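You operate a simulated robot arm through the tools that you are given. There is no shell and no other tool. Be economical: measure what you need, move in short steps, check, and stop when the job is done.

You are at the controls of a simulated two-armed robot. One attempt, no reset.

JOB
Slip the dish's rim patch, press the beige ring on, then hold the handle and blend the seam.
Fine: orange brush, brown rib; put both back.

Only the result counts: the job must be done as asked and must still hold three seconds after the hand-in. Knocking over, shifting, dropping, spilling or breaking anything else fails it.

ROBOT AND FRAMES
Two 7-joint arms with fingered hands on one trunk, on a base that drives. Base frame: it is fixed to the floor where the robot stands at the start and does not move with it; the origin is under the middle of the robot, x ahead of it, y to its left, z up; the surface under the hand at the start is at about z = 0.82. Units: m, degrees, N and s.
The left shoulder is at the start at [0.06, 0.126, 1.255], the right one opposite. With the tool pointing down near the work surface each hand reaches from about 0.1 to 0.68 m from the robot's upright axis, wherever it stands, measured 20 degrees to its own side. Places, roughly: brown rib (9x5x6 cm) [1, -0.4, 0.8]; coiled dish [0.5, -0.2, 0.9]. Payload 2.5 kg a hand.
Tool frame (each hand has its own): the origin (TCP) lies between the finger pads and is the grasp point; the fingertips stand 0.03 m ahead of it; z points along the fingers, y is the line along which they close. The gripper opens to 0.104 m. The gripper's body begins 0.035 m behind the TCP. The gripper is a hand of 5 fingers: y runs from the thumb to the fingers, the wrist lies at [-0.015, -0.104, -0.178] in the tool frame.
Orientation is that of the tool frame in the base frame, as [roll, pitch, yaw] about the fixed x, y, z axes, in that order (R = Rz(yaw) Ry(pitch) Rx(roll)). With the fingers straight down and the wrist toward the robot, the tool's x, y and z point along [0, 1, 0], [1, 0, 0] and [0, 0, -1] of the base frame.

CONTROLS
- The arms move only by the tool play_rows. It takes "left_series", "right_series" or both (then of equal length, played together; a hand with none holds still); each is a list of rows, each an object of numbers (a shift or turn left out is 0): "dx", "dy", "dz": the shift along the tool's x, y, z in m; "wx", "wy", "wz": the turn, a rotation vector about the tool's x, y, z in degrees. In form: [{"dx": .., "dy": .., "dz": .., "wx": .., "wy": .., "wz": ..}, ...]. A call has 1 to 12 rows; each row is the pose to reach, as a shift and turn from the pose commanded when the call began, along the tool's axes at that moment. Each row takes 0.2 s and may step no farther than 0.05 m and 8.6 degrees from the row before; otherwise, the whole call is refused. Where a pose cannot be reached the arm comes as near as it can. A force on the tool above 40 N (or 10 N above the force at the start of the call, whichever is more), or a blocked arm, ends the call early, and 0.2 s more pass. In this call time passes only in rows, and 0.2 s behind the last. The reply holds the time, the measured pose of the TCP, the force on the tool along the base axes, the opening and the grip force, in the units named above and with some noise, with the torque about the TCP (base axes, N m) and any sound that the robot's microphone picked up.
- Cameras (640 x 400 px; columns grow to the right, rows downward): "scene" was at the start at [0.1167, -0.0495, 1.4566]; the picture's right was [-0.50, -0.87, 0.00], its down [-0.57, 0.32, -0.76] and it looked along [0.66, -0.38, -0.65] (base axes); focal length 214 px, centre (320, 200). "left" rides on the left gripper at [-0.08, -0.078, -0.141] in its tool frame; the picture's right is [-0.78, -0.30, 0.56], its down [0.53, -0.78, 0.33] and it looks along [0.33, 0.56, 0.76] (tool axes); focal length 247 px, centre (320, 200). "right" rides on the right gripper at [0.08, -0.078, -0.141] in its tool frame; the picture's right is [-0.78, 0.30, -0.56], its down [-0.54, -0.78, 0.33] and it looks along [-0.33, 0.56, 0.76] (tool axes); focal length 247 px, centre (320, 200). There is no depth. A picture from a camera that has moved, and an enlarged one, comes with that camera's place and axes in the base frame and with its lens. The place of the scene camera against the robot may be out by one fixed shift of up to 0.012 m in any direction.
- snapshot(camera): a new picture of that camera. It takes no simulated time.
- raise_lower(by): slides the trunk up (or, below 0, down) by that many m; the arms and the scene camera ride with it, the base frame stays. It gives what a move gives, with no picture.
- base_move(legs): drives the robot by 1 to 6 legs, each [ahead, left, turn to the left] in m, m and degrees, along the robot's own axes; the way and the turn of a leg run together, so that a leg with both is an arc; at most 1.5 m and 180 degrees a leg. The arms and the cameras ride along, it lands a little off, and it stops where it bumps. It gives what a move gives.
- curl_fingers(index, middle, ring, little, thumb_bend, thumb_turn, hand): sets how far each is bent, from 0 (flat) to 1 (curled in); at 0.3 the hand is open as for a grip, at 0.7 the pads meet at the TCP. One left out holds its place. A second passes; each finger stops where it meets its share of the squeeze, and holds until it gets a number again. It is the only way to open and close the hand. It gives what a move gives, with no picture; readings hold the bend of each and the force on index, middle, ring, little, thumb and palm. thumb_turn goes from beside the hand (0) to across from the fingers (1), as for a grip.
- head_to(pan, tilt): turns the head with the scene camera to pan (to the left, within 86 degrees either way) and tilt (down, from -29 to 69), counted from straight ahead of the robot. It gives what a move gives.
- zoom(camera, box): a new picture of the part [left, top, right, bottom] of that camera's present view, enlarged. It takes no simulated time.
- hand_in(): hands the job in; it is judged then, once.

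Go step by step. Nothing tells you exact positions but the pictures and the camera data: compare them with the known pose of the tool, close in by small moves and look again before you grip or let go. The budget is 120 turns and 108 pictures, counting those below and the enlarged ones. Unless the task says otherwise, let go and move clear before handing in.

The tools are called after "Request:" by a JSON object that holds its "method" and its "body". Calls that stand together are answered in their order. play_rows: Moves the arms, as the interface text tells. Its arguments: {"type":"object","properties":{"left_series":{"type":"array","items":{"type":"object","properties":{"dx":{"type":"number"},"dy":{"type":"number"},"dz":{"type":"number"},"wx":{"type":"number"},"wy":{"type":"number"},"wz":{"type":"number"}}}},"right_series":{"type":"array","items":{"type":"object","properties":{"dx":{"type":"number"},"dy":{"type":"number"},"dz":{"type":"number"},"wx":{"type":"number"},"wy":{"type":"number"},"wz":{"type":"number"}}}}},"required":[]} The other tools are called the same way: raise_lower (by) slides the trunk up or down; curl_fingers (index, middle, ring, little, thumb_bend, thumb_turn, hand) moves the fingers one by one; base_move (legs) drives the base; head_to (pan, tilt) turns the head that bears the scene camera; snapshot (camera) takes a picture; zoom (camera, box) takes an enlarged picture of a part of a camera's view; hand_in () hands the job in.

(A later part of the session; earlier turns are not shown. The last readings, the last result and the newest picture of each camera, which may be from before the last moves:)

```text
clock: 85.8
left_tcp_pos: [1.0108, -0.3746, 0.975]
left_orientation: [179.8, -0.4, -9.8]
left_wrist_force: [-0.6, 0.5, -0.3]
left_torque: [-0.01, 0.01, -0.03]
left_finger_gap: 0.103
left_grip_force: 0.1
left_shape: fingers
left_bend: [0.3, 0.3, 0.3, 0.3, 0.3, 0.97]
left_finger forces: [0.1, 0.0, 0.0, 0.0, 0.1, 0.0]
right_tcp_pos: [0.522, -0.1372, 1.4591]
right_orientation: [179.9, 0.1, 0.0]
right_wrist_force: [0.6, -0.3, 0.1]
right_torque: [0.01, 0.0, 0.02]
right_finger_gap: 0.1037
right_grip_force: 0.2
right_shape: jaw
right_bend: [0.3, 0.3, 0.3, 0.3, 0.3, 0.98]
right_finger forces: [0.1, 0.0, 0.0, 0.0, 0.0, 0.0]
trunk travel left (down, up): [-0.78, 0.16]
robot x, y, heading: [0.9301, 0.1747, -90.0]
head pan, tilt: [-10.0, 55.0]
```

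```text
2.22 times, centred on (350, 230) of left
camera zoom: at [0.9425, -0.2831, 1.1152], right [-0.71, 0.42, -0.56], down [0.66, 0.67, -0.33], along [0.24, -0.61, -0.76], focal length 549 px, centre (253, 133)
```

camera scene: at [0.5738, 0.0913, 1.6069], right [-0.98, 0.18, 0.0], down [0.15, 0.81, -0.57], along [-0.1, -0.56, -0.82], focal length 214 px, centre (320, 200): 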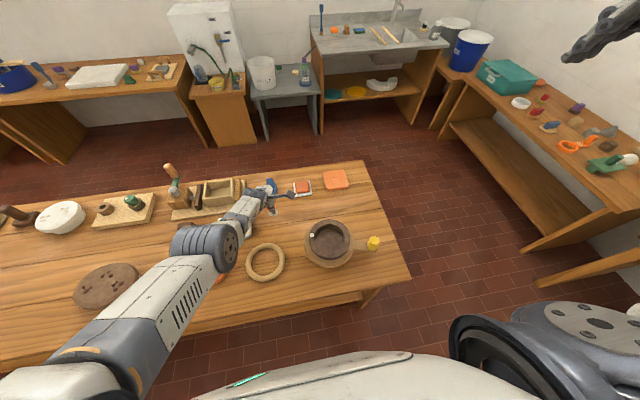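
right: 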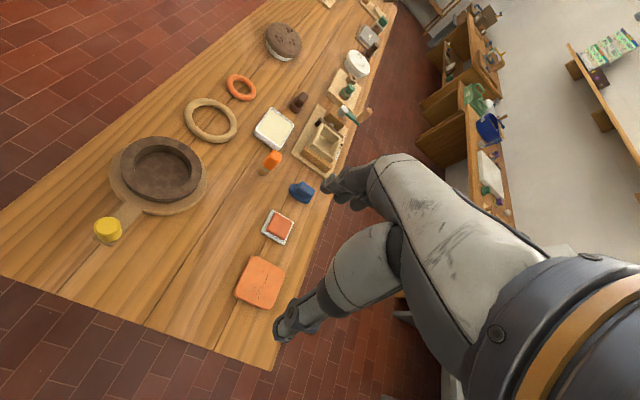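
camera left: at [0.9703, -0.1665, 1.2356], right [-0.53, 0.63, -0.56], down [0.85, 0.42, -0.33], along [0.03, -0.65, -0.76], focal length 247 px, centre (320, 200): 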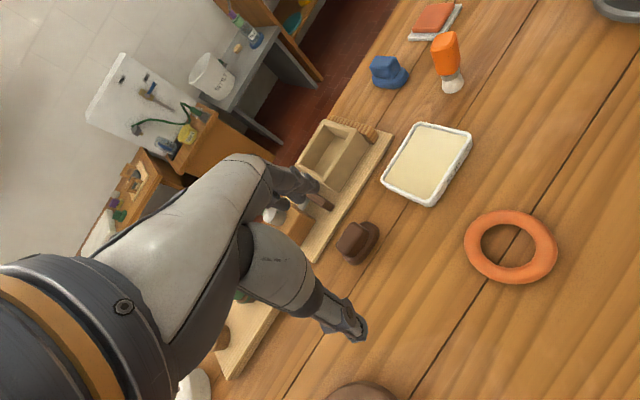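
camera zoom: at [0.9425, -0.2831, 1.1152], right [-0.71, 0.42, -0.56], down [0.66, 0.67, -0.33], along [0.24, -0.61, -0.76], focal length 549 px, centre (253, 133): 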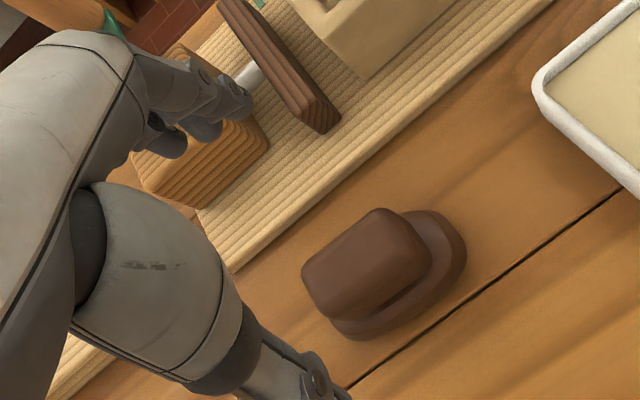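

The rib lies along x, centre (1.006, -0.375). I pre-close the fingers partly to stay clear of the mould board, align yaw and lower the trunk a bit.

Request:
{"method": "curl_fingers", "body": {"hand": "left", "index": 0.44, "middle": 0.44, "ring": 0.44, "little": 0.44, "thumb_bend": 0.44}}

Request:
{"method": "play_rows", "body": {"left_series": [{"dx": -0.003, "dy": 0.001, "wz": -5}, {"dx": -0.0057, "dy": 0.002, "wz": -9.8}]}}

Request:
{"method": "raise_lower", "body": {"by": -0.05}}

Request:
{"method": "zoom", "body": {"camera": "left", "box": [240, 140, 460, 320]}}

```text
clock: 86.8
left_tcp_pos: [1.0107, -0.3759, 0.9742]
left_orientation: [179.7, -0.5, -9.9]
left_wrist_force: [0.2, 0.3, -0.2]
left_torque: [0.02, 0.0, -0.01]
left_finger_gap: 0.068
left_grip_force: 0.1
left_shape: fingers
left_bend: [0.44, 0.44, 0.44, 0.44, 0.44, 0.97]
left_finger forces: [0.0, 0.1, 0.0, 0.0, 0.0, 0.1]
right_tcp_pos: [0.5233, -0.1382, 1.4604]
right_orientation: [-180.0, 0.0, 0.0]
right_wrist_force: [0.7, 0.2, -0.2]
right_torque: [0.0, 0.01, 0.01]
right_finger_gap: 0.1036
right_grip_force: 0.0
right_shape: jaw
right_bend: [0.3, 0.3, 0.3, 0.3, 0.3, 0.98]
right_finger forces: [0.1, 0.0, 0.1, 0.1, 0.0, 0.1]
trunk travel left (down, up): [-0.78, 0.16]
robot x, y, heading: [0.9246, 0.1774, -90.0]
head pan, tilt: [-10.0, 55.0]
```

```text
clock: 87.4
left_tcp_pos: [1.0025, -0.3767, 0.975]
left_orientation: [179.6, -0.4, 0.0]
left_wrist_force: [-0.1, 0.4, 0.5]
left_torque: [0.0, 0.0, 0.03]
left_finger_gap: 0.0681
left_grip_force: 0.0
left_shape: fingers
left_bend: [0.44, 0.44, 0.44, 0.44, 0.44, 0.97]
left_finger forces: [0.0, 0.1, 0.1, 0.1, 0.0, 0.1]
right_tcp_pos: [0.5237, -0.1375, 1.4601]
right_orientation: [180.0, 0.0, 0.0]
right_wrist_force: [-0.2, -0.2, 0.5]
right_torque: [0.01, 0.0, 0.0]
right_finger_gap: 0.1037
right_grip_force: 0.1
right_shape: jaw
right_bend: [0.3, 0.3, 0.3, 0.3, 0.3, 0.98]
right_finger forces: [0.1, 0.1, 0.0, 0.0, 0.0, 0.1]
trunk travel left (down, up): [-0.78, 0.16]
robot x, y, heading: [0.9292, 0.1779, -90.0]
head pan, tilt: [-10.0, 55.0]
```

```text
clock: 88.3
left_tcp_pos: [1.0028, -0.3757, 0.9243]
left_orientation: [179.6, -0.4, 0.0]
left_wrist_force: [0.3, -0.6, -0.4]
left_torque: [0.02, -0.01, 0.01]
left_finger_gap: 0.0682
left_grip_force: 0.0
left_shape: fingers
left_bend: [0.44, 0.44, 0.44, 0.44, 0.44, 0.97]
left_finger forces: [0.1, 0.0, 0.0, 0.0, 0.0, 0.1]
right_tcp_pos: [0.5225, -0.1367, 1.4087]
right_orientation: [180.0, 0.1, 0.0]
right_wrist_force: [-0.3, 0.2, 1.1]
right_torque: [0.0, 0.0, -0.02]
right_finger_gap: 0.1036
right_grip_force: 0.1
right_shape: jaw
right_bend: [0.3, 0.3, 0.3, 0.3, 0.3, 0.98]
right_finger forces: [0.0, 0.0, 0.0, 0.0, 0.1, 0.1]
trunk travel left (down, up): [-0.73, 0.21]
robot x, y, heading: [0.9297, 0.1776, -90.1]
head pan, tilt: [-10.0, 55.0]
```

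```text
2.22 times, centred on (350, 230) of left
camera zoom: at [0.9218, -0.2964, 1.0659], right [-0.77, 0.29, -0.56], down [0.54, 0.77, -0.33], along [0.34, -0.56, -0.76], focal length 549 px, centre (253, 133)
```

zoom: 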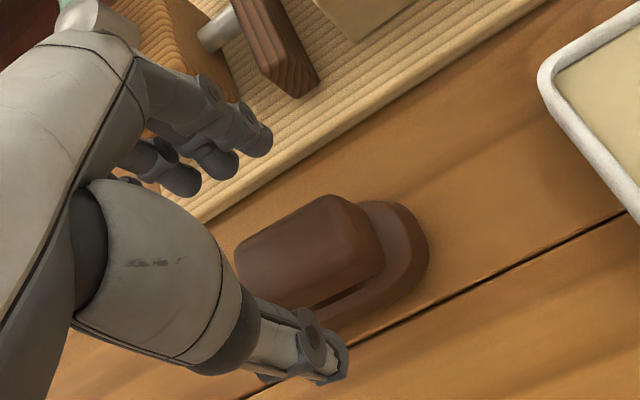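

Well aligned. I lower and grip the knob.

Request:
{"method": "play_rows", "body": {"left_series": [{"dx": 0.002, "dy": -0.003, "dz": 0.02}, {"dx": 0.002, "dy": -0.004, "dz": 0.04}, {"dx": 0.002, "dy": -0.004, "dz": 0.05}]}}

Request:
{"method": "curl_fingers", "body": {"hand": "left", "index": 0.85, "middle": 0.85, "ring": 0.85, "little": 0.85, "thumb_bend": 0.85}}

Request:
{"method": "zoom", "body": {"camera": "left", "box": [240, 140, 460, 320]}}

```text
clock: 89.1
left_tcp_pos: [1.0061, -0.3734, 0.8754]
left_orientation: [179.6, -0.4, -0.1]
left_wrist_force: [-0.3, 0.4, 0.2]
left_torque: [0.01, -0.03, 0.0]
left_finger_gap: 0.0682
left_grip_force: 0.0
left_shape: fingers
left_bend: [0.44, 0.44, 0.44, 0.44, 0.44, 0.97]
left_finger forces: [0.0, 0.1, 0.0, 0.0, 0.0, 0.0]
right_tcp_pos: [0.5231, -0.1378, 1.4112]
right_orientation: [179.9, 0.0, 0.0]
right_wrist_force: [-0.3, 0.4, 0.5]
right_torque: [0.07, -0.01, 0.0]
right_finger_gap: 0.1034
right_grip_force: 0.0
right_shape: jaw
right_bend: [0.3, 0.3, 0.3, 0.3, 0.3, 0.98]
right_finger forces: [0.0, 0.0, 0.0, 0.0, 0.0, 0.0]
trunk travel left (down, up): [-0.73, 0.21]
robot x, y, heading: [0.9299, 0.1748, -90.0]
head pan, tilt: [-10.0, 55.0]
```

```text
clock: 90.1
left_tcp_pos: [1.0057, -0.3725, 0.8738]
left_orientation: [179.8, -0.4, -0.1]
left_wrist_force: [0.5, -0.1, 0.7]
left_torque: [-0.01, -0.03, -0.01]
left_finger_gap: 0.0272
left_grip_force: 20.8
left_shape: fingers
left_bend: [0.63, 0.69, 0.72, 0.85, 0.6, 0.92]
left_finger forces: [9.0, 6.1, 5.7, 0.0, 21.0, 0.0]
right_tcp_pos: [0.5217, -0.1384, 1.4083]
right_orientation: [-180.0, 0.1, -0.1]
right_wrist_force: [0.5, -0.4, -0.7]
right_torque: [0.0, -0.03, -0.01]
right_finger_gap: 0.1038
right_grip_force: 0.0
right_shape: jaw
right_bend: [0.3, 0.3, 0.3, 0.3, 0.3, 0.98]
right_finger forces: [0.0, 0.0, 0.0, 0.1, 0.0, 0.0]
trunk travel left (down, up): [-0.73, 0.21]
robot x, y, heading: [0.9323, 0.1725, -89.9]
head pan, tilt: [-10.0, 55.0]
```

```text
2.22 times, centred on (350, 230) of left
camera zoom: at [0.9247, -0.2926, 1.0154], right [-0.77, 0.29, -0.56], down [0.54, 0.77, -0.33], along [0.34, -0.56, -0.76], focal length 549 px, centre (253, 133)
```

zoom: 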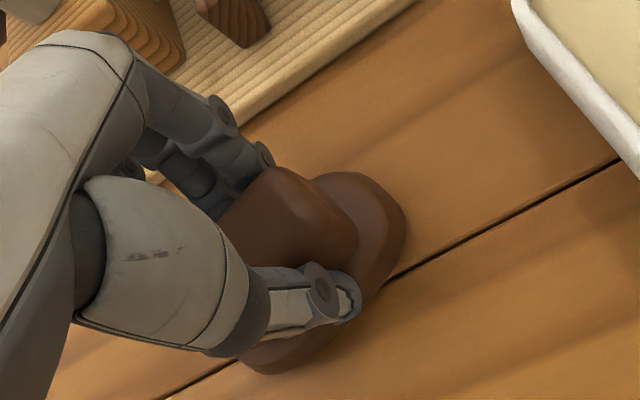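

Rib gripped firmly (21 N); its home is TCP (1.006, -0.3725, 0.874), yaw 0. I raise it with the trunk and drive back to the dish.

Request:
{"method": "raise_lower", "body": {"by": 0.18}}

Request:
{"method": "base_move", "body": {"legs": [[-0.06, 0, 0], [0, -0.47, 0]]}}

Request:
{"method": "head_to", "body": {"pan": -5, "tilt": 62}}

Request:
{"method": "snapshot", "body": {"camera": "scene"}}

```text
clock: 92.1
left_tcp_pos: [1.006, -0.372, 1.0548]
left_orientation: [179.7, -0.3, 0.0]
left_wrist_force: [0.4, 0.0, -1.0]
left_torque: [0.02, 0.02, -0.02]
left_finger_gap: 0.0272
left_grip_force: 21.1
left_shape: fingers
left_bend: [0.63, 0.69, 0.72, 0.85, 0.6, 0.92]
left_finger forces: [9.1, 6.2, 5.8, 0.0, 21.0, 0.0]
right_tcp_pos: [0.5223, -0.1364, 1.5904]
right_orientation: [-180.0, 0.2, 0.1]
right_wrist_force: [-0.2, -0.7, -0.3]
right_torque: [-0.03, -0.01, 0.03]
right_finger_gap: 0.1037
right_grip_force: 0.0
right_shape: jaw
right_bend: [0.3, 0.3, 0.3, 0.3, 0.3, 0.98]
right_finger forces: [0.0, 0.1, 0.0, 0.0, 0.1, 0.0]
trunk travel left (down, up): [-0.91, 0.03]
robot x, y, heading: [0.9281, 0.1745, -89.9]
head pan, tilt: [-10.0, 55.0]
```

```text
clock: 95.5
left_tcp_pos: [0.5424, -0.3141, 1.0546]
left_orientation: [179.6, -0.4, 0.4]
left_wrist_force: [0.8, 0.6, -1.2]
left_torque: [-0.04, -0.01, 0.04]
left_finger_gap: 0.0274
left_grip_force: 20.9
left_shape: fingers
left_bend: [0.63, 0.69, 0.72, 0.85, 0.6, 0.92]
left_finger forces: [8.9, 6.1, 5.8, 0.0, 20.9, 0.0]
right_tcp_pos: [0.0572, -0.0837, 1.5909]
right_orientation: [180.0, 0.1, 0.5]
right_wrist_force: [-0.5, -0.8, -0.5]
right_torque: [0.01, 0.0, -0.03]
right_finger_gap: 0.1039
right_grip_force: 0.2
right_shape: jaw
right_bend: [0.3, 0.3, 0.3, 0.3, 0.3, 0.98]
right_finger forces: [0.0, 0.0, 0.0, 0.0, 0.0, 0.1]
trunk travel left (down, up): [-0.91, 0.03]
robot x, y, heading: [0.4607, 0.2358, -89.2]
head pan, tilt: [-10.0, 55.0]
```

```text
clock: 96.2
left_tcp_pos: [0.5433, -0.3138, 1.0542]
left_orientation: [179.7, -0.5, 0.5]
left_wrist_force: [-0.4, 0.0, -0.1]
left_torque: [0.02, 0.04, 0.01]
left_finger_gap: 0.0274
left_grip_force: 21.4
left_shape: fingers
left_bend: [0.63, 0.69, 0.72, 0.85, 0.6, 0.92]
left_finger forces: [8.9, 6.1, 5.7, 0.0, 20.9, 0.1]
right_tcp_pos: [0.0572, -0.083, 1.5885]
right_orientation: [180.0, 0.1, 0.5]
right_wrist_force: [-0.6, 0.5, 1.7]
right_torque: [-0.01, 0.01, 0.0]
right_finger_gap: 0.1038
right_grip_force: 0.0
right_shape: jaw
right_bend: [0.3, 0.3, 0.3, 0.3, 0.3, 0.98]
right_finger forces: [0.0, 0.0, 0.1, 0.0, 0.1, 0.1]
trunk travel left (down, up): [-0.91, 0.03]
robot x, y, heading: [0.4591, 0.2357, -89.3]
head pan, tilt: [-5.0, 62.0]
```

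```text
29 pictures are left
camera scene: at [0.4587, 0.1228, 1.6886], right [-1.0, 0.08, 0.0], down [0.07, 0.88, -0.47], along [-0.04, -0.47, -0.88], focal length 214 px, centre (320, 200)
```

scene: 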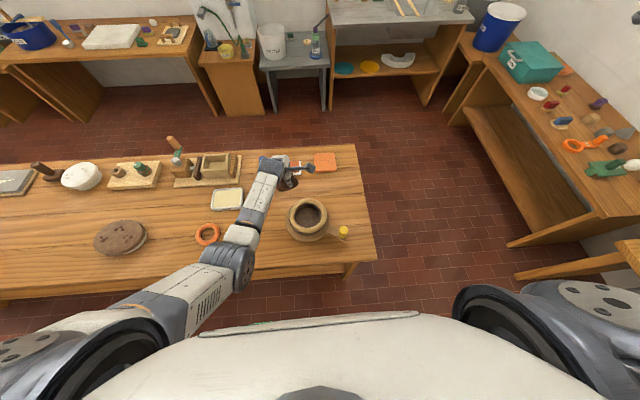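

The rib is in hand next to the dish. I move it outward, lower the trunk a little, and bring the open right hand down beside the wheel's handle at about (0.345, -0.147).

Request:
{"method": "play_rows", "body": {"left_series": [{"dx": 0.035}, {"dx": 0.07}]}}

Request:
{"method": "raise_lower", "body": {"by": -0.06}}

Request:
{"method": "play_rows", "body": {"right_series": [{"dx": 0.014, "dy": 0.005, "dz": 0.044}, {"dx": 0.028, "dy": 0.01, "dz": 0.088}, {"dx": 0.042, "dy": 0.015, "dz": 0.132}, {"dx": 0.056, "dy": 0.02, "dz": 0.176}, {"dx": 0.07, "dy": 0.025, "dz": 0.22}, {"dx": 0.085, "dy": 0.03, "dz": 0.264}, {"dx": 0.1, "dy": 0.036, "dz": 0.308}, {"dx": 0.115, "dy": 0.042, "dz": 0.352}, {"dx": 0.13, "dy": 0.048, "dz": 0.396}, {"dx": 0.145, "dy": 0.054, "dz": 0.44}, {"dx": 0.16, "dy": 0.06, "dz": 0.484}, {"dx": 0.175, "dy": 0.064, "dz": 0.525}]}}

Request:
{"method": "snapshot", "body": {"camera": "right"}}

```text
clock: 96.8
left_tcp_pos: [0.613, -0.3123, 1.0553]
left_orientation: [179.6, -0.4, 0.4]
left_wrist_force: [-0.1, -0.6, -1.9]
left_torque: [0.0, 0.03, 0.0]
left_finger_gap: 0.0273
left_grip_force: 20.8
left_shape: fingers
left_bend: [0.63, 0.69, 0.72, 0.85, 0.6, 0.92]
left_finger forces: [8.9, 6.1, 5.7, 0.0, 20.9, 0.1]
right_tcp_pos: [0.0567, -0.0828, 1.591]
right_orientation: [-180.0, 0.0, 0.7]
right_wrist_force: [-0.1, -0.2, -0.6]
right_torque: [0.02, -0.02, -0.02]
right_finger_gap: 0.1037
right_grip_force: 0.1
right_shape: jaw
right_bend: [0.3, 0.3, 0.3, 0.3, 0.3, 0.98]
right_finger forces: [0.0, 0.0, 0.0, 0.0, 0.0, 0.0]
trunk travel left (down, up): [-0.91, 0.03]
robot x, y, heading: [0.4612, 0.2344, -89.0]
head pan, tilt: [-5.0, 62.0]
```

```text
clock: 97.8
left_tcp_pos: [0.6146, -0.3132, 0.9951]
left_orientation: [179.6, -0.4, 0.5]
left_wrist_force: [0.0, -0.4, -0.3]
left_torque: [-0.01, -0.03, 0.01]
left_finger_gap: 0.0272
left_grip_force: 20.7
left_shape: fingers
left_bend: [0.63, 0.69, 0.72, 0.85, 0.6, 0.92]
left_finger forces: [8.9, 6.2, 5.7, 0.0, 20.9, 0.1]
right_tcp_pos: [0.0576, -0.0833, 1.5302]
right_orientation: [-179.9, 0.2, 0.6]
right_wrist_force: [0.8, 0.6, 0.0]
right_torque: [-0.01, -0.03, -0.01]
right_finger_gap: 0.1039
right_grip_force: 0.2
right_shape: jaw
right_bend: [0.3, 0.3, 0.3, 0.3, 0.3, 0.98]
right_finger forces: [0.1, 0.1, 0.1, 0.0, 0.0, 0.0]
trunk travel left (down, up): [-0.85, 0.09]
robot x, y, heading: [0.4576, 0.2323, -89.4]
head pan, tilt: [-5.0, 62.0]
```

```text
clock: 100.3
left_tcp_pos: [0.6139, -0.3126, 0.9948]
left_orientation: [179.6, -0.4, 0.5]
left_wrist_force: [0.3, -0.6, -0.6]
left_torque: [-0.03, -0.01, 0.03]
left_finger_gap: 0.0274
left_grip_force: 21.3
left_shape: fingers
left_bend: [0.63, 0.69, 0.72, 0.85, 0.6, 0.92]
left_finger forces: [8.9, 6.0, 5.7, 0.0, 20.8, 0.0]
right_tcp_pos: [0.2294, -0.1464, 1.0042]
right_orientation: [-180.0, 0.2, 0.5]
right_wrist_force: [-0.3, -0.1, 0.9]
right_torque: [0.01, 0.01, 0.0]
right_finger_gap: 0.1037
right_grip_force: 0.1
right_shape: jaw
right_bend: [0.3, 0.3, 0.3, 0.3, 0.3, 0.98]
right_finger forces: [0.0, 0.0, 0.0, 0.0, 0.1, 0.0]
trunk travel left (down, up): [-0.85, 0.09]
robot x, y, heading: [0.458, 0.2315, -89.2]
head pan, tilt: [-5.0, 62.0]
```

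```text
28 pictures are left
camera right: at [0.3078, -0.0659, 1.1452], right [-0.77, -0.3, 0.56], down [-0.54, 0.77, -0.33], along [-0.33, -0.56, -0.76], focal length 247 px, centre (320, 200)
```

right: 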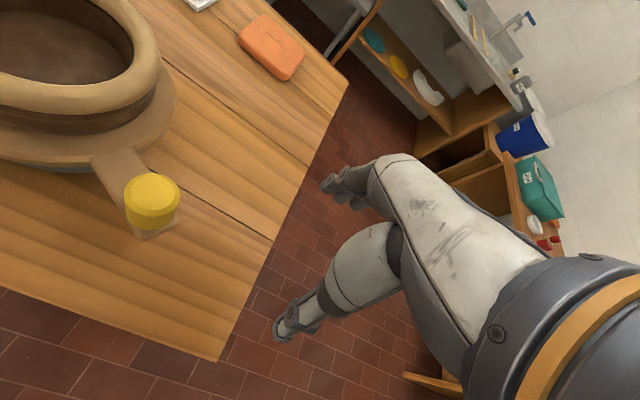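

The handle is at about (0.346, -0.141). I lower the right hand beside it and slide in so thumb and fingers straddle the knob.

Request:
{"method": "play_rows", "body": {"right_series": [{"dz": 0.03, "dy": -0.005}, {"dz": 0.06, "dy": -0.005}, {"dx": 0.04, "dz": 0.062, "dy": -0.005}, {"dx": 0.08, "dz": 0.062, "dy": -0.005}, {"dx": 0.1, "dz": 0.062, "dy": -0.005}]}}

Request:
{"method": "snapshot", "body": {"camera": "right"}}

```text
clock: 101.5
left_tcp_pos: [0.6142, -0.313, 0.9951]
left_orientation: [179.8, -0.4, 0.5]
left_wrist_force: [0.2, 0.9, -0.8]
left_torque: [0.02, 0.01, 0.01]
left_finger_gap: 0.0273
left_grip_force: 20.9
left_shape: fingers
left_bend: [0.63, 0.69, 0.72, 0.85, 0.6, 0.92]
left_finger forces: [8.9, 6.1, 5.7, 0.0, 20.8, 0.0]
right_tcp_pos: [0.3316, -0.1391, 0.9436]
right_orientation: [180.0, 0.1, 0.6]
right_wrist_force: [-0.2, -0.6, -0.1]
right_torque: [0.01, 0.0, -0.01]
right_finger_gap: 0.104
right_grip_force: 0.1
right_shape: jaw
right_bend: [0.3, 0.3, 0.3, 0.3, 0.3, 0.98]
right_finger forces: [0.1, 0.1, 0.0, 0.0, 0.0, 0.0]
trunk travel left (down, up): [-0.85, 0.09]
robot x, y, heading: [0.458, 0.2335, -89.3]
head pan, tilt: [-5.0, 62.0]
```

```text
27 pictures are left
camera right: at [0.41, -0.0594, 1.0853], right [-0.77, -0.3, 0.56], down [-0.54, 0.77, -0.33], along [-0.33, -0.56, -0.76], focal length 247 px, centre (320, 200)
```

right: 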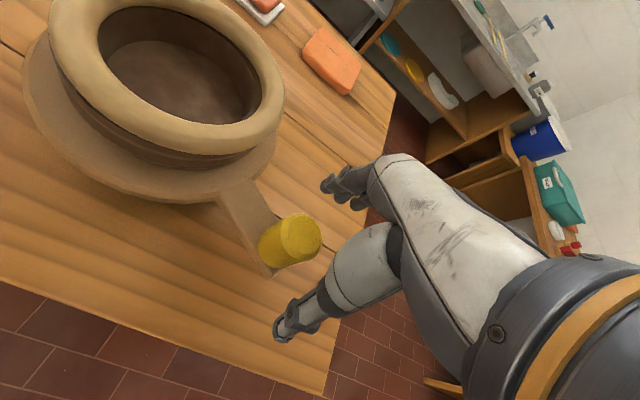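

The handle is at (0.347, -0.136), top at 0.933. I centre, lower and close.

Request:
{"method": "play_rows", "body": {"right_series": [{"dx": 0.015, "dy": -0.003, "dz": 0.01}, {"dx": 0.015, "dy": -0.003, "dz": 0.024}]}}

Request:
{"method": "curl_fingers", "body": {"hand": "right", "index": 0.85, "middle": 0.85, "ring": 0.85, "little": 0.85, "thumb_bend": 0.85}}

Request:
{"method": "snapshot", "body": {"camera": "right"}}

Request:
{"method": "zoom", "body": {"camera": "scene", "box": [230, 150, 370, 255]}}

```text
clock: 102.2
left_tcp_pos: [0.6133, -0.3124, 0.9954]
left_orientation: [179.7, -0.4, 0.5]
left_wrist_force: [0.4, 0.0, -1.3]
left_torque: [0.01, 0.02, -0.03]
left_finger_gap: 0.0273
left_grip_force: 20.8
left_shape: fingers
left_bend: [0.63, 0.69, 0.72, 0.85, 0.6, 0.92]
left_finger forces: [8.9, 6.2, 5.6, 0.0, 20.8, 0.0]
right_tcp_pos: [0.3462, -0.1374, 0.9191]
right_orientation: [-179.9, 0.1, 0.6]
right_wrist_force: [0.4, -0.5, -0.5]
right_torque: [0.0, -0.01, -0.01]
right_finger_gap: 0.1039
right_grip_force: 0.1
right_shape: jaw
right_bend: [0.3, 0.3, 0.3, 0.3, 0.3, 0.98]
right_finger forces: [0.1, 0.0, 0.2, 0.1, 0.1, 0.0]
trunk travel left (down, up): [-0.85, 0.09]
robot x, y, heading: [0.4605, 0.2333, -89.2]
head pan, tilt: [-5.0, 62.0]
```

```text
clock: 103.2
left_tcp_pos: [0.6142, -0.3118, 0.9954]
left_orientation: [179.7, -0.4, 0.4]
left_wrist_force: [1.4, -0.2, -0.8]
left_torque: [-0.02, 0.02, -0.01]
left_finger_gap: 0.027
left_grip_force: 20.6
left_shape: fingers
left_bend: [0.63, 0.69, 0.72, 0.85, 0.6, 0.92]
left_finger forces: [9.0, 6.2, 5.7, 0.1, 20.8, 0.0]
right_tcp_pos: [0.3451, -0.1371, 0.9198]
right_orientation: [-180.0, 0.2, 0.6]
right_wrist_force: [-3.2, 0.4, -0.5]
right_torque: [-0.04, 0.08, -0.07]
right_finger_gap: 0.0308
right_grip_force: 13.5
right_shape: fingers
right_bend: [0.6, 0.64, 0.85, 0.85, 0.59, 0.96]
right_finger forces: [7.1, 5.7, 0.0, 0.0, 13.6, 0.0]
trunk travel left (down, up): [-0.85, 0.09]
robot x, y, heading: [0.4613, 0.2359, -89.5]
head pan, tilt: [-5.0, 62.0]
```

```text
26 pictures are left
camera right: at [0.4248, -0.0578, 1.0604], right [-0.77, -0.3, 0.56], down [-0.54, 0.77, -0.33], along [-0.33, -0.56, -0.76], focal length 247 px, centre (320, 200)
```

right: 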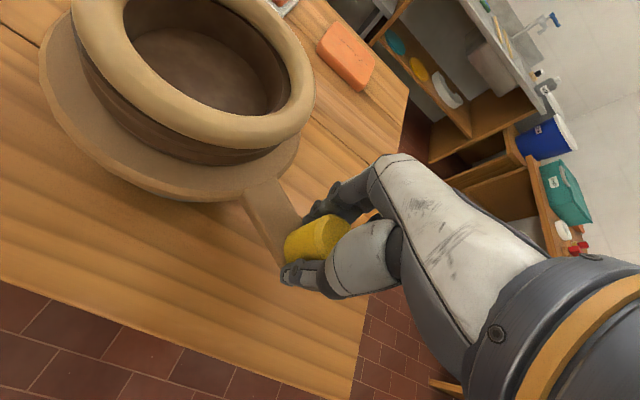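

```text
3.81 times, centred on (300, 202) of scene
camera zoom: at [0.4588, 0.1229, 1.6286], right [-1.0, 0.08, 0.0], down [0.07, 0.88, -0.47], along [-0.04, -0.47, -0.88], focal length 817 px, centre (396, 190)
```

zoom: 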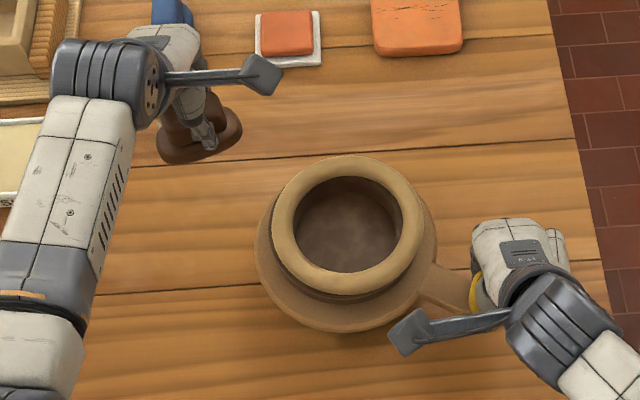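

The right hand holds the handle (13.5 N). I now bring the rib to a stand-off 2 cm outside the seam at the patch's azimuth (about -38° from +x), at seam height.

Request:
{"method": "play_rows", "body": {"left_series": [{"dx": -0.007, "dy": -0.014, "wz": 7}, {"dx": -0.014, "dy": -0.028, "dz": 0.015, "wz": 14}, {"dx": -0.021, "dy": -0.041, "dz": 0.031, "wz": 20}]}}

Request:
{"method": "zoom", "body": {"camera": "scene", "box": [240, 160, 360, 250]}}

Request:
{"method": "zoom", "body": {"camera": "left", "box": [260, 140, 540, 340]}}

```text
clock: 104.0
left_tcp_pos: [0.592, -0.2704, 0.964]
left_orientation: [179.8, -0.6, -19.5]
left_wrist_force: [0.3, -0.1, -1.3]
left_torque: [-0.05, 0.0, -0.01]
left_finger_gap: 0.0273
left_grip_force: 20.5
left_shape: fingers
left_bend: [0.63, 0.69, 0.72, 0.85, 0.6, 0.92]
left_finger forces: [8.9, 6.1, 5.6, 0.0, 20.8, 0.0]
right_tcp_pos: [0.3461, -0.1376, 0.919]
right_orientation: [-180.0, 0.1, 0.6]
right_wrist_force: [-2.2, 1.7, -0.7]
right_torque: [-0.07, 0.08, -0.1]
right_finger_gap: 0.0308
right_grip_force: 13.0
right_shape: fingers
right_bend: [0.6, 0.64, 0.85, 0.85, 0.59, 0.96]
right_finger forces: [7.3, 5.6, 0.0, 0.1, 13.6, 0.1]
trunk travel left (down, up): [-0.85, 0.09]
robot x, y, heading: [0.4568, 0.2336, -89.2]
head pan, tilt: [-5.0, 62.0]
```

```text
4.44 times, centred on (300, 205) of scene
camera zoom: at [0.4588, 0.123, 1.6286], right [-1.0, 0.08, 0.0], down [0.07, 0.88, -0.47], along [-0.04, -0.47, -0.88], focal length 953 px, centre (409, 178)
```

zoom: 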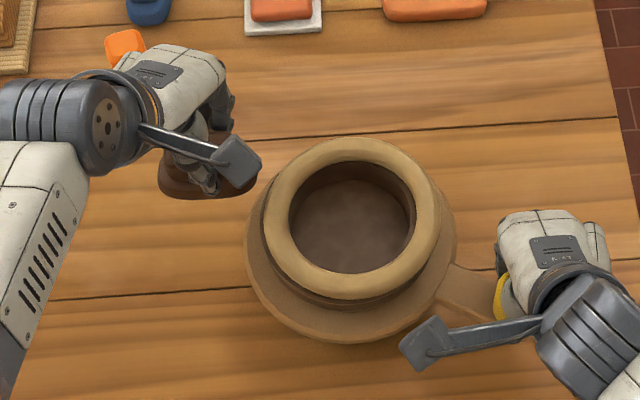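

```text
2.00 times, centred on (400, 240) of left
camera zoom: at [0.5407, -0.1682, 1.1051], right [-0.63, 0.54, -0.56], down [0.77, 0.55, -0.33], along [0.13, -0.64, -0.76], focal length 494 px, centre (160, 120)
```

zoom: 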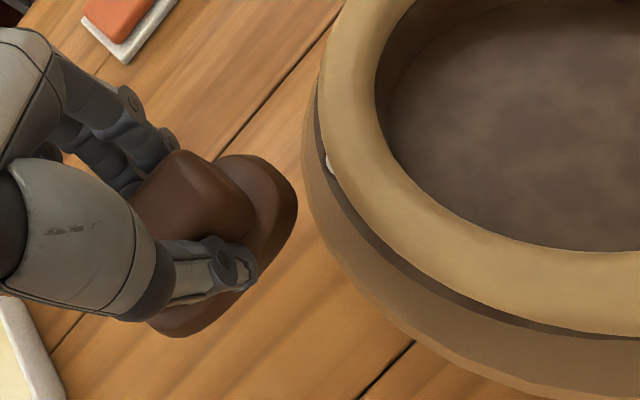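

The white slip peeks out at (0.537, -0.244), with the rib edge about 1.5 cm away. I press the rib in radially until contact.

Request:
{"method": "play_rows", "body": {"left_series": [{"dx": -0.0077, "dy": -0.0022}, {"dx": -0.0115, "dy": -0.0033}, {"dx": -0.0134, "dy": -0.0039}, {"dx": -0.0153, "dy": -0.0044}]}}

Request:
{"method": "zoom", "body": {"camera": "left", "box": [260, 140, 540, 340]}}

```text
clock: 105.0
left_tcp_pos: [0.578, -0.262, 0.9646]
left_orientation: [179.8, -0.5, -19.5]
left_wrist_force: [0.9, -0.3, -0.7]
left_torque: [-0.03, 0.02, 0.0]
left_finger_gap: 0.0275
left_grip_force: 20.5
left_shape: fingers
left_bend: [0.63, 0.69, 0.72, 0.85, 0.6, 0.92]
left_finger forces: [8.9, 6.1, 5.7, 0.0, 20.8, 0.1]
right_tcp_pos: [0.3465, -0.1379, 0.9196]
right_orientation: [-180.0, 0.1, 0.6]
right_wrist_force: [-3.4, 0.8, -1.8]
right_torque: [-0.03, 0.07, -0.08]
right_finger_gap: 0.0307
right_grip_force: 13.3
right_shape: fingers
right_bend: [0.6, 0.65, 0.85, 0.85, 0.59, 0.96]
right_finger forces: [7.3, 5.6, 0.0, 0.1, 13.7, 0.0]
trunk travel left (down, up): [-0.85, 0.09]
robot x, y, heading: [0.4623, 0.2348, -89.5]
head pan, tilt: [-5.0, 62.0]
```

```text
2.00 times, centred on (400, 240) of left
camera zoom: at [0.528, -0.1591, 1.1043], right [-0.63, 0.54, -0.56], down [0.77, 0.55, -0.33], along [0.13, -0.64, -0.76], focal length 494 px, centre (160, 120)
```

zoom: 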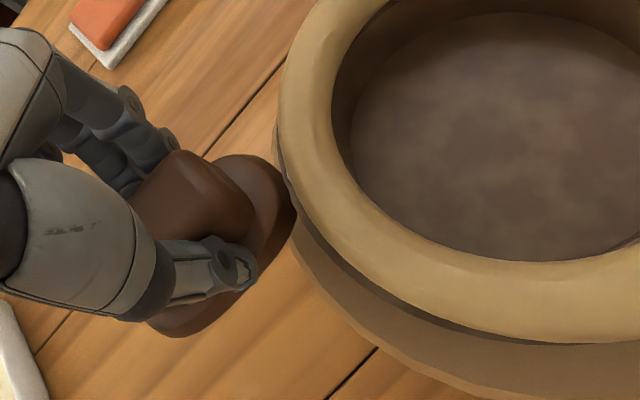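

At contact. I push in 3–4 mm for pressure first and check the force.

Request:
{"method": "play_rows", "body": {"left_series": [{"dx": -0.0019, "dy": -0.0006}, {"dx": -0.0038, "dy": -0.0011}, {"dx": -0.0038, "dy": -0.0011}]}}

```text
clock: 105.8
left_tcp_pos: [0.5785, -0.2604, 0.9647]
left_orientation: [179.7, -0.7, -19.6]
left_wrist_force: [5.3, -3.6, 0.6]
left_torque: [-0.18, -0.19, 0.07]
left_finger_gap: 0.0273
left_grip_force: 22.2
left_shape: fingers
left_bend: [0.63, 0.69, 0.72, 0.85, 0.6, 0.92]
left_finger forces: [9.8, 8.2, 6.3, 0.1, 20.7, 0.0]
right_tcp_pos: [0.3468, -0.1378, 0.9195]
right_orientation: [-179.9, 0.2, 0.6]
right_wrist_force: [-4.9, 1.6, -0.8]
right_torque: [0.01, 0.09, -0.08]
right_finger_gap: 0.0308
right_grip_force: 13.6
right_shape: fingers
right_bend: [0.6, 0.65, 0.85, 0.85, 0.59, 0.96]
right_finger forces: [7.3, 5.7, 0.0, 0.0, 14.0, 0.0]
trunk travel left (down, up): [-0.85, 0.09]
robot x, y, heading: [0.4626, 0.2359, -89.5]
head pan, tilt: [-5.0, 62.0]
```

Pressing radially at 6.4 N, and the handle is held. Now I stroke along the seam back and forth.

Request:
{"method": "play_rows", "body": {"left_series": [{"dx": 0.0015, "dy": -0.0058}, {"dx": 0.0026, "dy": -0.0117}, {"dx": 0.0015, "dy": -0.0058}, {"dx": 0.0, "dy": 0.0}, {"dx": -0.0019, "dy": 0.0057}, {"dx": -0.004, "dy": 0.0113}, {"dx": -0.0019, "dy": 0.0057}, {"dx": 0.0, "dy": 0.0}, {"dx": 0.0015, "dy": -0.0058}, {"dx": 0.0026, "dy": -0.0117}, {"dx": 0.0015, "dy": -0.0058}, {"dx": 0.0, "dy": 0.0}]}}

Request:
{"method": "zoom", "body": {"camera": "left", "box": [260, 140, 540, 340]}}

```text
clock: 108.3
left_tcp_pos: [0.5764, -0.259, 0.9629]
left_orientation: [179.9, -0.5, -19.5]
left_wrist_force: [1.7, -0.8, -1.3]
left_torque: [-0.05, -0.09, -0.01]
left_finger_gap: 0.0277
left_grip_force: 20.1
left_shape: fingers
left_bend: [0.64, 0.69, 0.72, 0.85, 0.6, 0.92]
left_finger forces: [8.1, 6.0, 6.3, 0.0, 20.3, 0.0]
right_tcp_pos: [0.3475, -0.1369, 0.9186]
right_orientation: [180.0, 0.1, 0.5]
right_wrist_force: [-2.8, 2.3, -2.8]
right_torque: [-0.03, 0.12, -0.09]
right_finger_gap: 0.0308
right_grip_force: 13.3
right_shape: fingers
right_bend: [0.6, 0.65, 0.85, 0.85, 0.59, 0.96]
right_finger forces: [7.1, 5.8, 0.1, 0.0, 13.9, 0.0]
trunk travel left (down, up): [-0.85, 0.09]
robot x, y, heading: [0.4561, 0.2338, -89.4]
head pan, tilt: [-5.0, 62.0]
```

```text
2.00 times, centred on (400, 240) of left
camera zoom: at [0.5256, -0.1568, 1.1044], right [-0.63, 0.54, -0.56], down [0.77, 0.55, -0.33], along [0.14, -0.64, -0.76], focal length 494 px, centre (160, 120)
```

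zoom: 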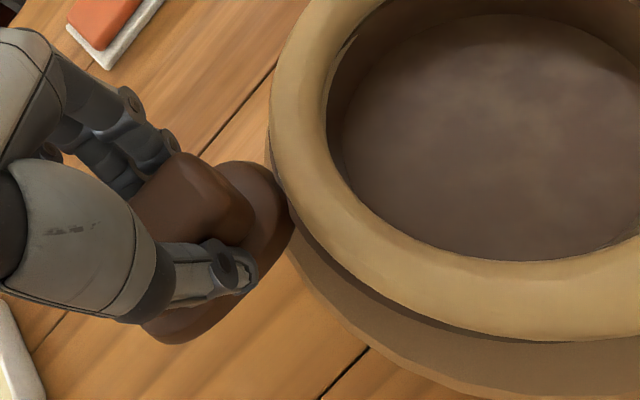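

The force eased as the rib turned slightly in the grip. I back off to inspect the seam.

Request:
{"method": "play_rows", "body": {"left_series": [{"dx": 0.015, "dy": 0.004}, {"dx": 0.04, "dy": 0.012}]}}

Request:
{"method": "zoom", "body": {"camera": "left", "box": [300, 100, 640, 340]}}

Request:
{"method": "zoom", "body": {"camera": "scene", "box": [250, 175, 350, 250]}}

```text
clock: 109.0
left_tcp_pos: [0.6089, -0.2843, 0.9627]
left_orientation: [179.9, -0.4, -19.4]
left_wrist_force: [0.5, 0.3, -1.2]
left_torque: [-0.01, 0.0, -0.03]
left_finger_gap: 0.0275
left_grip_force: 19.7
left_shape: fingers
left_bend: [0.64, 0.69, 0.72, 0.85, 0.6, 0.92]
left_finger forces: [8.3, 6.0, 5.8, 0.0, 19.9, 0.0]
right_tcp_pos: [0.3467, -0.1372, 0.9188]
right_orientation: [180.0, 0.0, 0.6]
right_wrist_force: [-2.3, 1.1, -3.7]
right_torque: [0.01, 0.08, -0.07]
right_finger_gap: 0.0309
right_grip_force: 13.3
right_shape: fingers
right_bend: [0.6, 0.65, 0.85, 0.85, 0.59, 0.96]
right_finger forces: [6.9, 5.8, 0.1, 0.1, 13.6, 0.0]
trunk travel left (down, up): [-0.85, 0.09]
robot x, y, heading: [0.4627, 0.2392, -89.4]
head pan, tilt: [-5.0, 62.0]
```

```text
1.67 times, centred on (470, 220) of left
camera zoom: at [0.5589, -0.1828, 1.103], right [-0.63, 0.54, -0.56], down [0.77, 0.55, -0.33], along [0.13, -0.64, -0.76], focal length 412 px, centre (70, 167)
```

zoom: 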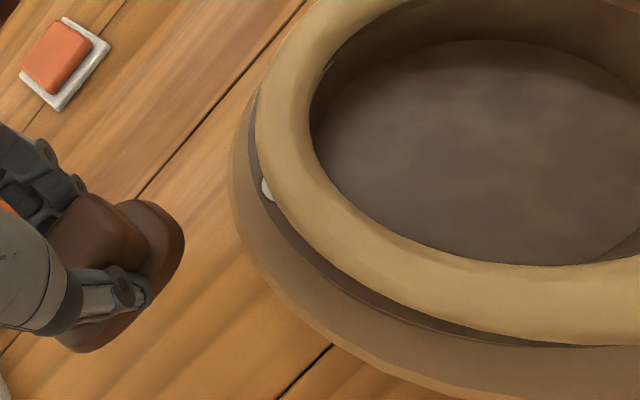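

```text
5.33 times, centred on (300, 212) of scene
camera zoom: at [0.4589, 0.1225, 1.6285], right [-1.0, 0.08, 0.0], down [0.07, 0.88, -0.47], along [-0.04, -0.47, -0.88], focal length 1144 px, centre (427, 133)
```

zoom: 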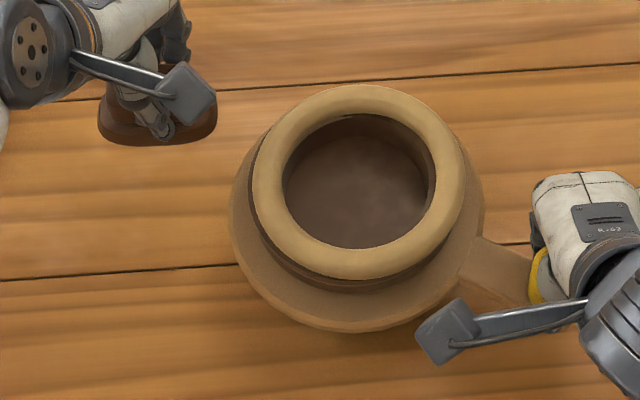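

The ring stayed in place; the seam isn't visibly blended yet. I press again, a bit firmer.

Request:
{"method": "play_rows", "body": {"left_series": [{"dx": -0.0287, "dy": -0.0083}, {"dx": -0.0383, "dy": -0.011}, {"dx": -0.0431, "dy": -0.0124}, {"dx": -0.046, "dy": -0.0132}, {"dx": -0.047, "dy": -0.0135}]}}

```text
clock: 110.2
left_tcp_pos: [0.5744, -0.2581, 0.9652]
left_orientation: [179.6, -0.8, -19.4]
left_wrist_force: [13.7, -10.1, 4.4]
left_torque: [-0.46, -0.57, 0.05]
left_finger_gap: 0.0276
left_grip_force: 25.3
left_shape: fingers
left_bend: [0.63, 0.71, 0.72, 0.85, 0.6, 0.92]
left_finger forces: [11.4, 10.2, 9.0, 0.0, 20.0, 0.0]
right_tcp_pos: [0.3468, -0.1377, 0.9203]
right_orientation: [-179.9, 0.2, 0.6]
right_wrist_force: [-5.3, 0.7, -0.9]
right_torque: [-0.01, 0.11, 0.0]
right_finger_gap: 0.0285
right_grip_force: 14.4
right_shape: fingers
right_bend: [0.62, 0.65, 0.85, 0.85, 0.6, 0.96]
right_finger forces: [7.4, 8.3, 0.1, 0.0, 13.5, 0.1]
trunk travel left (down, up): [-0.85, 0.09]
robot x, y, heading: [0.4588, 0.232, -89.4]
head pan, tilt: [-5.0, 62.0]
```

17 N now; I ease off by 1 mm and do longer back-and-forth strokes along the seam.

Request:
{"method": "play_rows", "body": {"left_series": [{"dx": 0.0026, "dy": -0.0055}, {"dx": 0.0038, "dy": -0.0114}, {"dx": 0.0026, "dy": -0.0055}, {"dx": 0.001, "dy": 0.0003}, {"dx": -0.0009, "dy": 0.006}, {"dx": -0.003, "dy": 0.0116}, {"dx": -0.0009, "dy": 0.006}, {"dx": 0.001, "dy": 0.0003}, {"dx": 0.0026, "dy": -0.0055}, {"dx": 0.0036, "dy": -0.0114}, {"dx": 0.0024, "dy": -0.0055}, {"dx": 0.0008, "dy": 0.0003}]}}

Request:
{"method": "play_rows", "body": {"left_series": [{"dx": -0.0019, "dy": 0.0057}, {"dx": -0.004, "dy": 0.0113}, {"dx": -0.0019, "dy": 0.0057}, {"dx": -0.0005, "dy": 0.0}, {"dx": 0.001, "dy": -0.0058}, {"dx": 0.002, "dy": -0.0117}, {"dx": 0.001, "dy": -0.0058}, {"dx": -0.0005, "dy": 0.0}, {"dx": -0.0024, "dy": 0.0057}, {"dx": -0.0045, "dy": 0.0113}, {"dx": -0.0024, "dy": 0.0057}, {"dx": -0.0005, "dy": 0.0}]}}

Request:
{"method": "zoom", "body": {"camera": "left", "box": [300, 100, 640, 340]}}

```text
clock: 112.8
left_tcp_pos: [0.5709, -0.2558, 0.9637]
left_orientation: [179.9, -0.4, -19.4]
left_wrist_force: [3.8, 0.1, -1.5]
left_torque: [-0.03, -0.19, -0.11]
left_finger_gap: 0.0277
left_grip_force: 19.4
left_shape: fingers
left_bend: [0.64, 0.71, 0.73, 0.85, 0.58, 0.93]
left_finger forces: [7.3, 5.3, 7.2, 0.0, 19.5, 0.0]
right_tcp_pos: [0.3461, -0.1373, 0.9189]
right_orientation: [179.9, 0.1, 0.6]
right_wrist_force: [-2.4, 1.4, -1.9]
right_torque: [0.0, 0.04, 0.0]
right_finger_gap: 0.0286
right_grip_force: 13.5
right_shape: fingers
right_bend: [0.62, 0.65, 0.85, 0.85, 0.6, 0.96]
right_finger forces: [6.7, 7.0, 0.0, 0.1, 13.6, 0.0]
trunk travel left (down, up): [-0.85, 0.09]
robot x, y, heading: [0.4608, 0.2362, -89.6]
head pan, tilt: [-5.0, 62.0]
```

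```text
clock: 115.3
left_tcp_pos: [0.5697, -0.2555, 0.9646]
left_orientation: [179.7, -0.5, -19.5]
left_wrist_force: [3.6, -4.5, -1.2]
left_torque: [-0.21, -0.18, 0.04]
left_finger_gap: 0.028
left_grip_force: 20.9
left_shape: fingers
left_bend: [0.64, 0.71, 0.73, 0.85, 0.58, 0.93]
left_finger forces: [9.3, 6.6, 7.1, 0.0, 19.0, 0.0]
right_tcp_pos: [0.347, -0.1384, 0.9189]
right_orientation: [180.0, 0.2, 0.6]
right_wrist_force: [-3.8, 1.1, -1.4]
right_torque: [-0.04, 0.03, 0.08]
right_finger_gap: 0.0287
right_grip_force: 13.4
right_shape: fingers
right_bend: [0.62, 0.65, 0.85, 0.85, 0.6, 0.96]
right_finger forces: [7.1, 7.8, 0.0, 0.1, 13.0, 0.0]
trunk travel left (down, up): [-0.85, 0.09]
robot x, y, heading: [0.4584, 0.2346, -89.3]
head pan, tilt: [-5.0, 62.0]
```

```text
1.67 times, centred on (470, 220) of left
camera zoom: at [0.5187, -0.1546, 1.1051], right [-0.63, 0.53, -0.56], down [0.77, 0.55, -0.33], along [0.13, -0.64, -0.76], focal length 412 px, centre (70, 167)
```

zoom: 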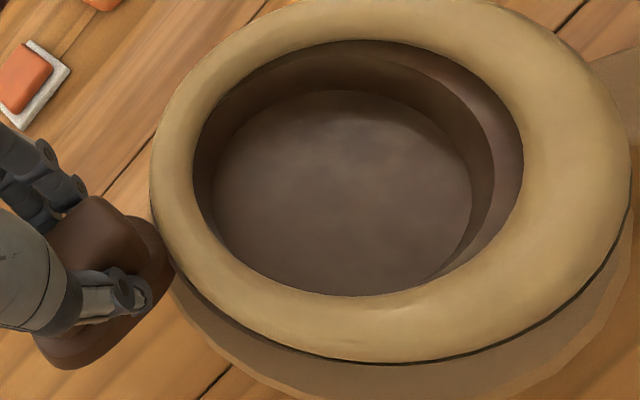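

The ring has slipped sideways: it wasn't fully bonded. I back the rib off and measure the offset.

Request:
{"method": "play_rows", "body": {"left_series": [{"dx": 0.015, "dy": 0.004}, {"dx": 0.05, "dy": 0.014}]}}

Request:
{"method": "zoom", "body": {"camera": "scene", "box": [250, 175, 350, 250]}}

Request:
{"method": "snapshot", "body": {"camera": "left"}}

```text
clock: 116.0
left_tcp_pos: [0.6126, -0.2858, 0.9618]
left_orientation: [179.8, -0.4, -19.5]
left_wrist_force: [0.2, 0.2, -0.6]
left_torque: [-0.01, 0.0, -0.01]
left_finger_gap: 0.0277
left_grip_force: 19.0
left_shape: fingers
left_bend: [0.64, 0.71, 0.73, 0.85, 0.58, 0.93]
left_finger forces: [7.9, 5.3, 5.6, 0.1, 18.8, 0.0]
right_tcp_pos: [0.3461, -0.1367, 0.9197]
right_orientation: [179.9, 0.1, 0.5]
right_wrist_force: [-0.8, 0.2, -0.8]
right_torque: [0.0, -0.01, 0.01]
right_finger_gap: 0.0286
right_grip_force: 13.2
right_shape: fingers
right_bend: [0.62, 0.65, 0.85, 0.85, 0.6, 0.96]
right_finger forces: [7.0, 7.0, 0.1, 0.0, 13.0, 0.0]
trunk travel left (down, up): [-0.85, 0.09]
robot x, y, heading: [0.4609, 0.2314, -89.5]
head pan, tilt: [-5.0, 62.0]
```

```text
5.33 times, centred on (300, 212) of scene
camera zoom: at [0.4592, 0.1225, 1.6286], right [-1.0, 0.08, 0.0], down [0.07, 0.88, -0.47], along [-0.04, -0.47, -0.88], focal length 1144 px, centre (427, 133)
```

zoom: 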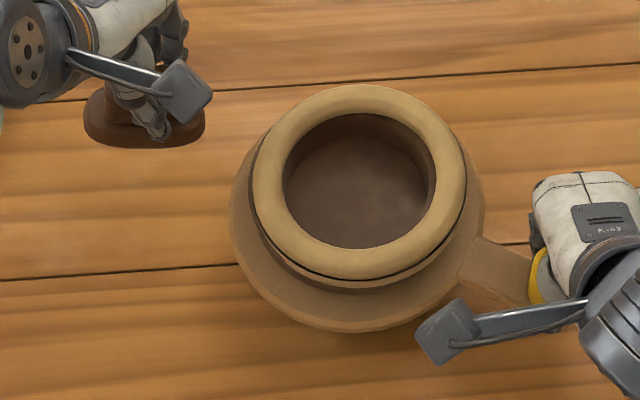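

```text
16 pictures are left
camera left: at [0.5609, -0.1837, 1.1036], right [-0.63, 0.54, -0.56], down [0.77, 0.55, -0.33], along [0.13, -0.64, -0.76], focal length 247 px, centre (320, 200)
```

left: 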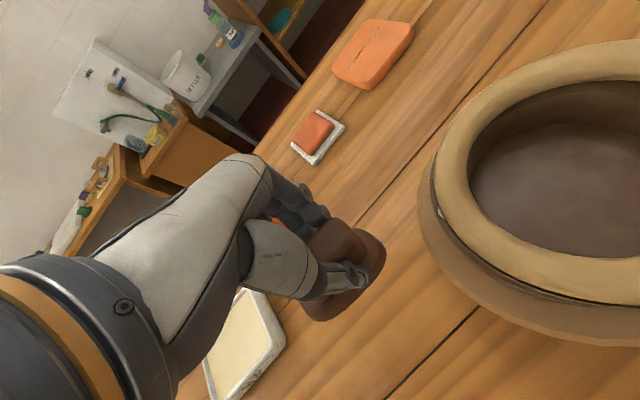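

The ring actually hasn't moved in the scene view, and the dark dish band under it now looks tan with a smooth line. I enlarge to confirm the blend.

Request:
{"method": "zoom", "body": {"camera": "scene", "box": [268, 190, 324, 232]}}

Request:
{"method": "zoom", "body": {"camera": "right", "box": [40, 0, 340, 210]}}

Request:
{"method": "zoom", "body": {"camera": "left", "box": [400, 150, 560, 290]}}

```text
9.52 times, centred on (296, 211) of scene
camera zoom: at [0.4592, 0.1225, 1.6286], right [-1.0, 0.08, 0.0], down [0.07, 0.88, -0.47], along [-0.04, -0.47, -0.88], focal length 2043 px, centre (549, 95)
```

zoom: 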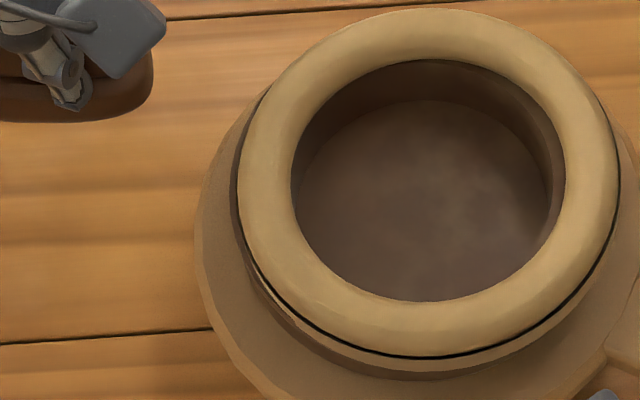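

```text
1.90 times, centred on (190, 105) of right
camera zoom: at [0.4252, -0.058, 1.0605], right [-0.77, -0.3, 0.56], down [-0.54, 0.77, -0.33], along [-0.33, -0.56, -0.76], focal length 470 px, centre (568, 381)
```

zoom: 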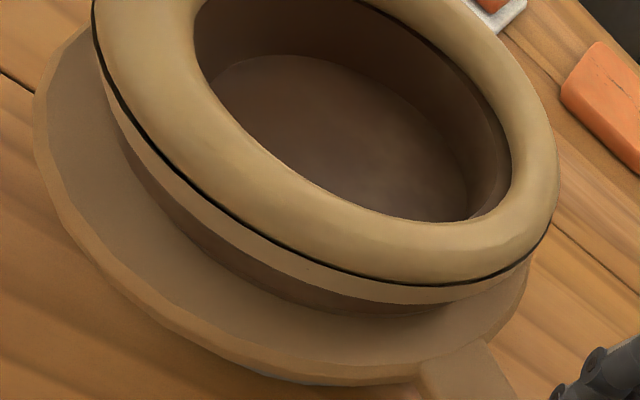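

```text
2.86 times, centred on (480, 220) of left
camera zoom: at [0.5609, -0.1837, 1.1036], right [-0.63, 0.54, -0.56], down [0.77, 0.55, -0.33], along [0.13, -0.64, -0.76], focal length 706 px, centre (-137, 143)
```

zoom: 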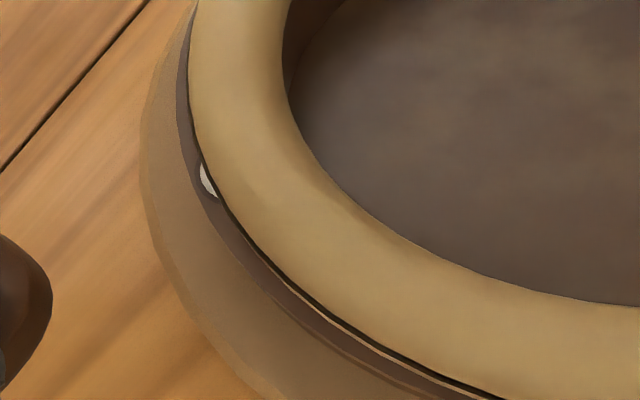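

A tan blended band with a clean line now runs around under the ring, which was absent before: the seam is blended and the ring hasn't moved since placement. I release the handle and withdraw the right hand.

Request:
{"method": "curl_fingers", "body": {"hand": "right", "index": 0.3, "middle": 0.3, "ring": 0.3, "little": 0.3, "thumb_bend": 0.3}}

Request:
{"method": "play_rows", "body": {"right_series": [{"dx": -0.03, "dz": -0.005}, {"dx": -0.07, "dz": -0.015}, {"dx": -0.11, "dz": -0.03}, {"dx": -0.125, "dz": -0.07}, {"dx": -0.14, "dz": -0.115}, {"dx": -0.155, "dz": -0.16}, {"dx": -0.17, "dz": -0.205}, {"dx": -0.185, "dz": -0.25}, {"dx": -0.2, "dz": -0.295}, {"dx": -0.215, "dz": -0.34}]}}

Request:
{"method": "zoom", "body": {"camera": "scene", "box": [220, 140, 380, 260]}}

```text
clock: 117.0
left_tcp_pos: [0.6113, -0.2856, 0.9631]
left_orientation: [179.8, -0.6, -19.4]
left_wrist_force: [0.8, 0.2, -0.9]
left_torque: [0.01, 0.01, -0.01]
left_finger_gap: 0.0278
left_grip_force: 19.0
left_shape: fingers
left_bend: [0.64, 0.71, 0.73, 0.85, 0.58, 0.93]
left_finger forces: [8.0, 5.2, 5.7, 0.0, 18.8, 0.0]
right_tcp_pos: [0.3463, -0.1367, 0.9186]
right_orientation: [179.9, 0.1, 0.6]
right_wrist_force: [-0.3, -0.4, 0.1]
right_torque: [0.0, 0.01, -0.03]
right_finger_gap: 0.1026
right_grip_force: 0.1
right_shape: fingers
right_bend: [0.3, 0.3, 0.3, 0.3, 0.3, 0.97]
right_finger forces: [0.0, 0.0, 0.0, 0.0, 0.1, 0.0]
trunk travel left (down, up): [-0.85, 0.09]
robot x, y, heading: [0.4595, 0.236, -89.4]
head pan, tilt: [-5.0, 62.0]
```

```text
clock: 119.2
left_tcp_pos: [0.6116, -0.2862, 0.9625]
left_orientation: [179.8, -0.5, -19.5]
left_wrist_force: [0.5, -1.7, 0.1]
left_torque: [-0.01, 0.02, 0.01]
left_finger_gap: 0.0282
left_grip_force: 19.0
left_shape: fingers
left_bend: [0.64, 0.71, 0.73, 0.85, 0.58, 0.93]
left_finger forces: [7.9, 5.3, 5.6, 0.1, 18.9, 0.0]
right_tcp_pos: [0.1347, -0.1377, 1.2589]
right_orientation: [180.0, 0.1, 0.7]
right_wrist_force: [0.8, 0.1, -0.3]
right_torque: [0.0, 0.01, 0.01]
right_finger_gap: 0.1027
right_grip_force: 0.1
right_shape: fingers
right_bend: [0.3, 0.3, 0.3, 0.3, 0.3, 0.97]
right_finger forces: [0.0, 0.0, 0.0, 0.0, 0.0, 0.1]
trunk travel left (down, up): [-0.85, 0.09]
robot x, y, heading: [0.4615, 0.2353, -89.3]
head pan, tilt: [-5.0, 62.0]
```

```text
3.33 times, centred on (300, 200) of scene
camera zoom: at [0.4591, 0.1227, 1.6285], right [-1.0, 0.08, 0.0], down [0.07, 0.88, -0.47], along [-0.04, -0.47, -0.88], focal length 715 px, centre (387, 200)
```

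zoom: 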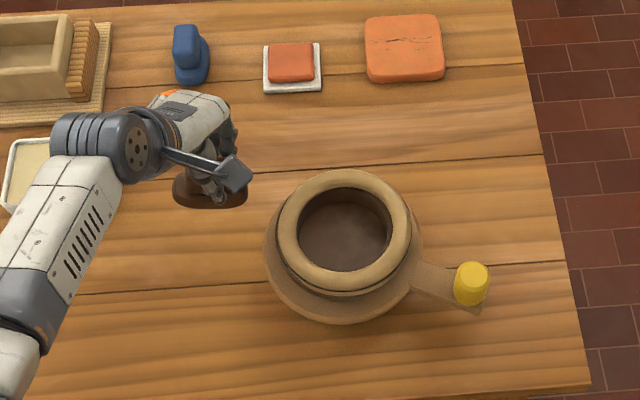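

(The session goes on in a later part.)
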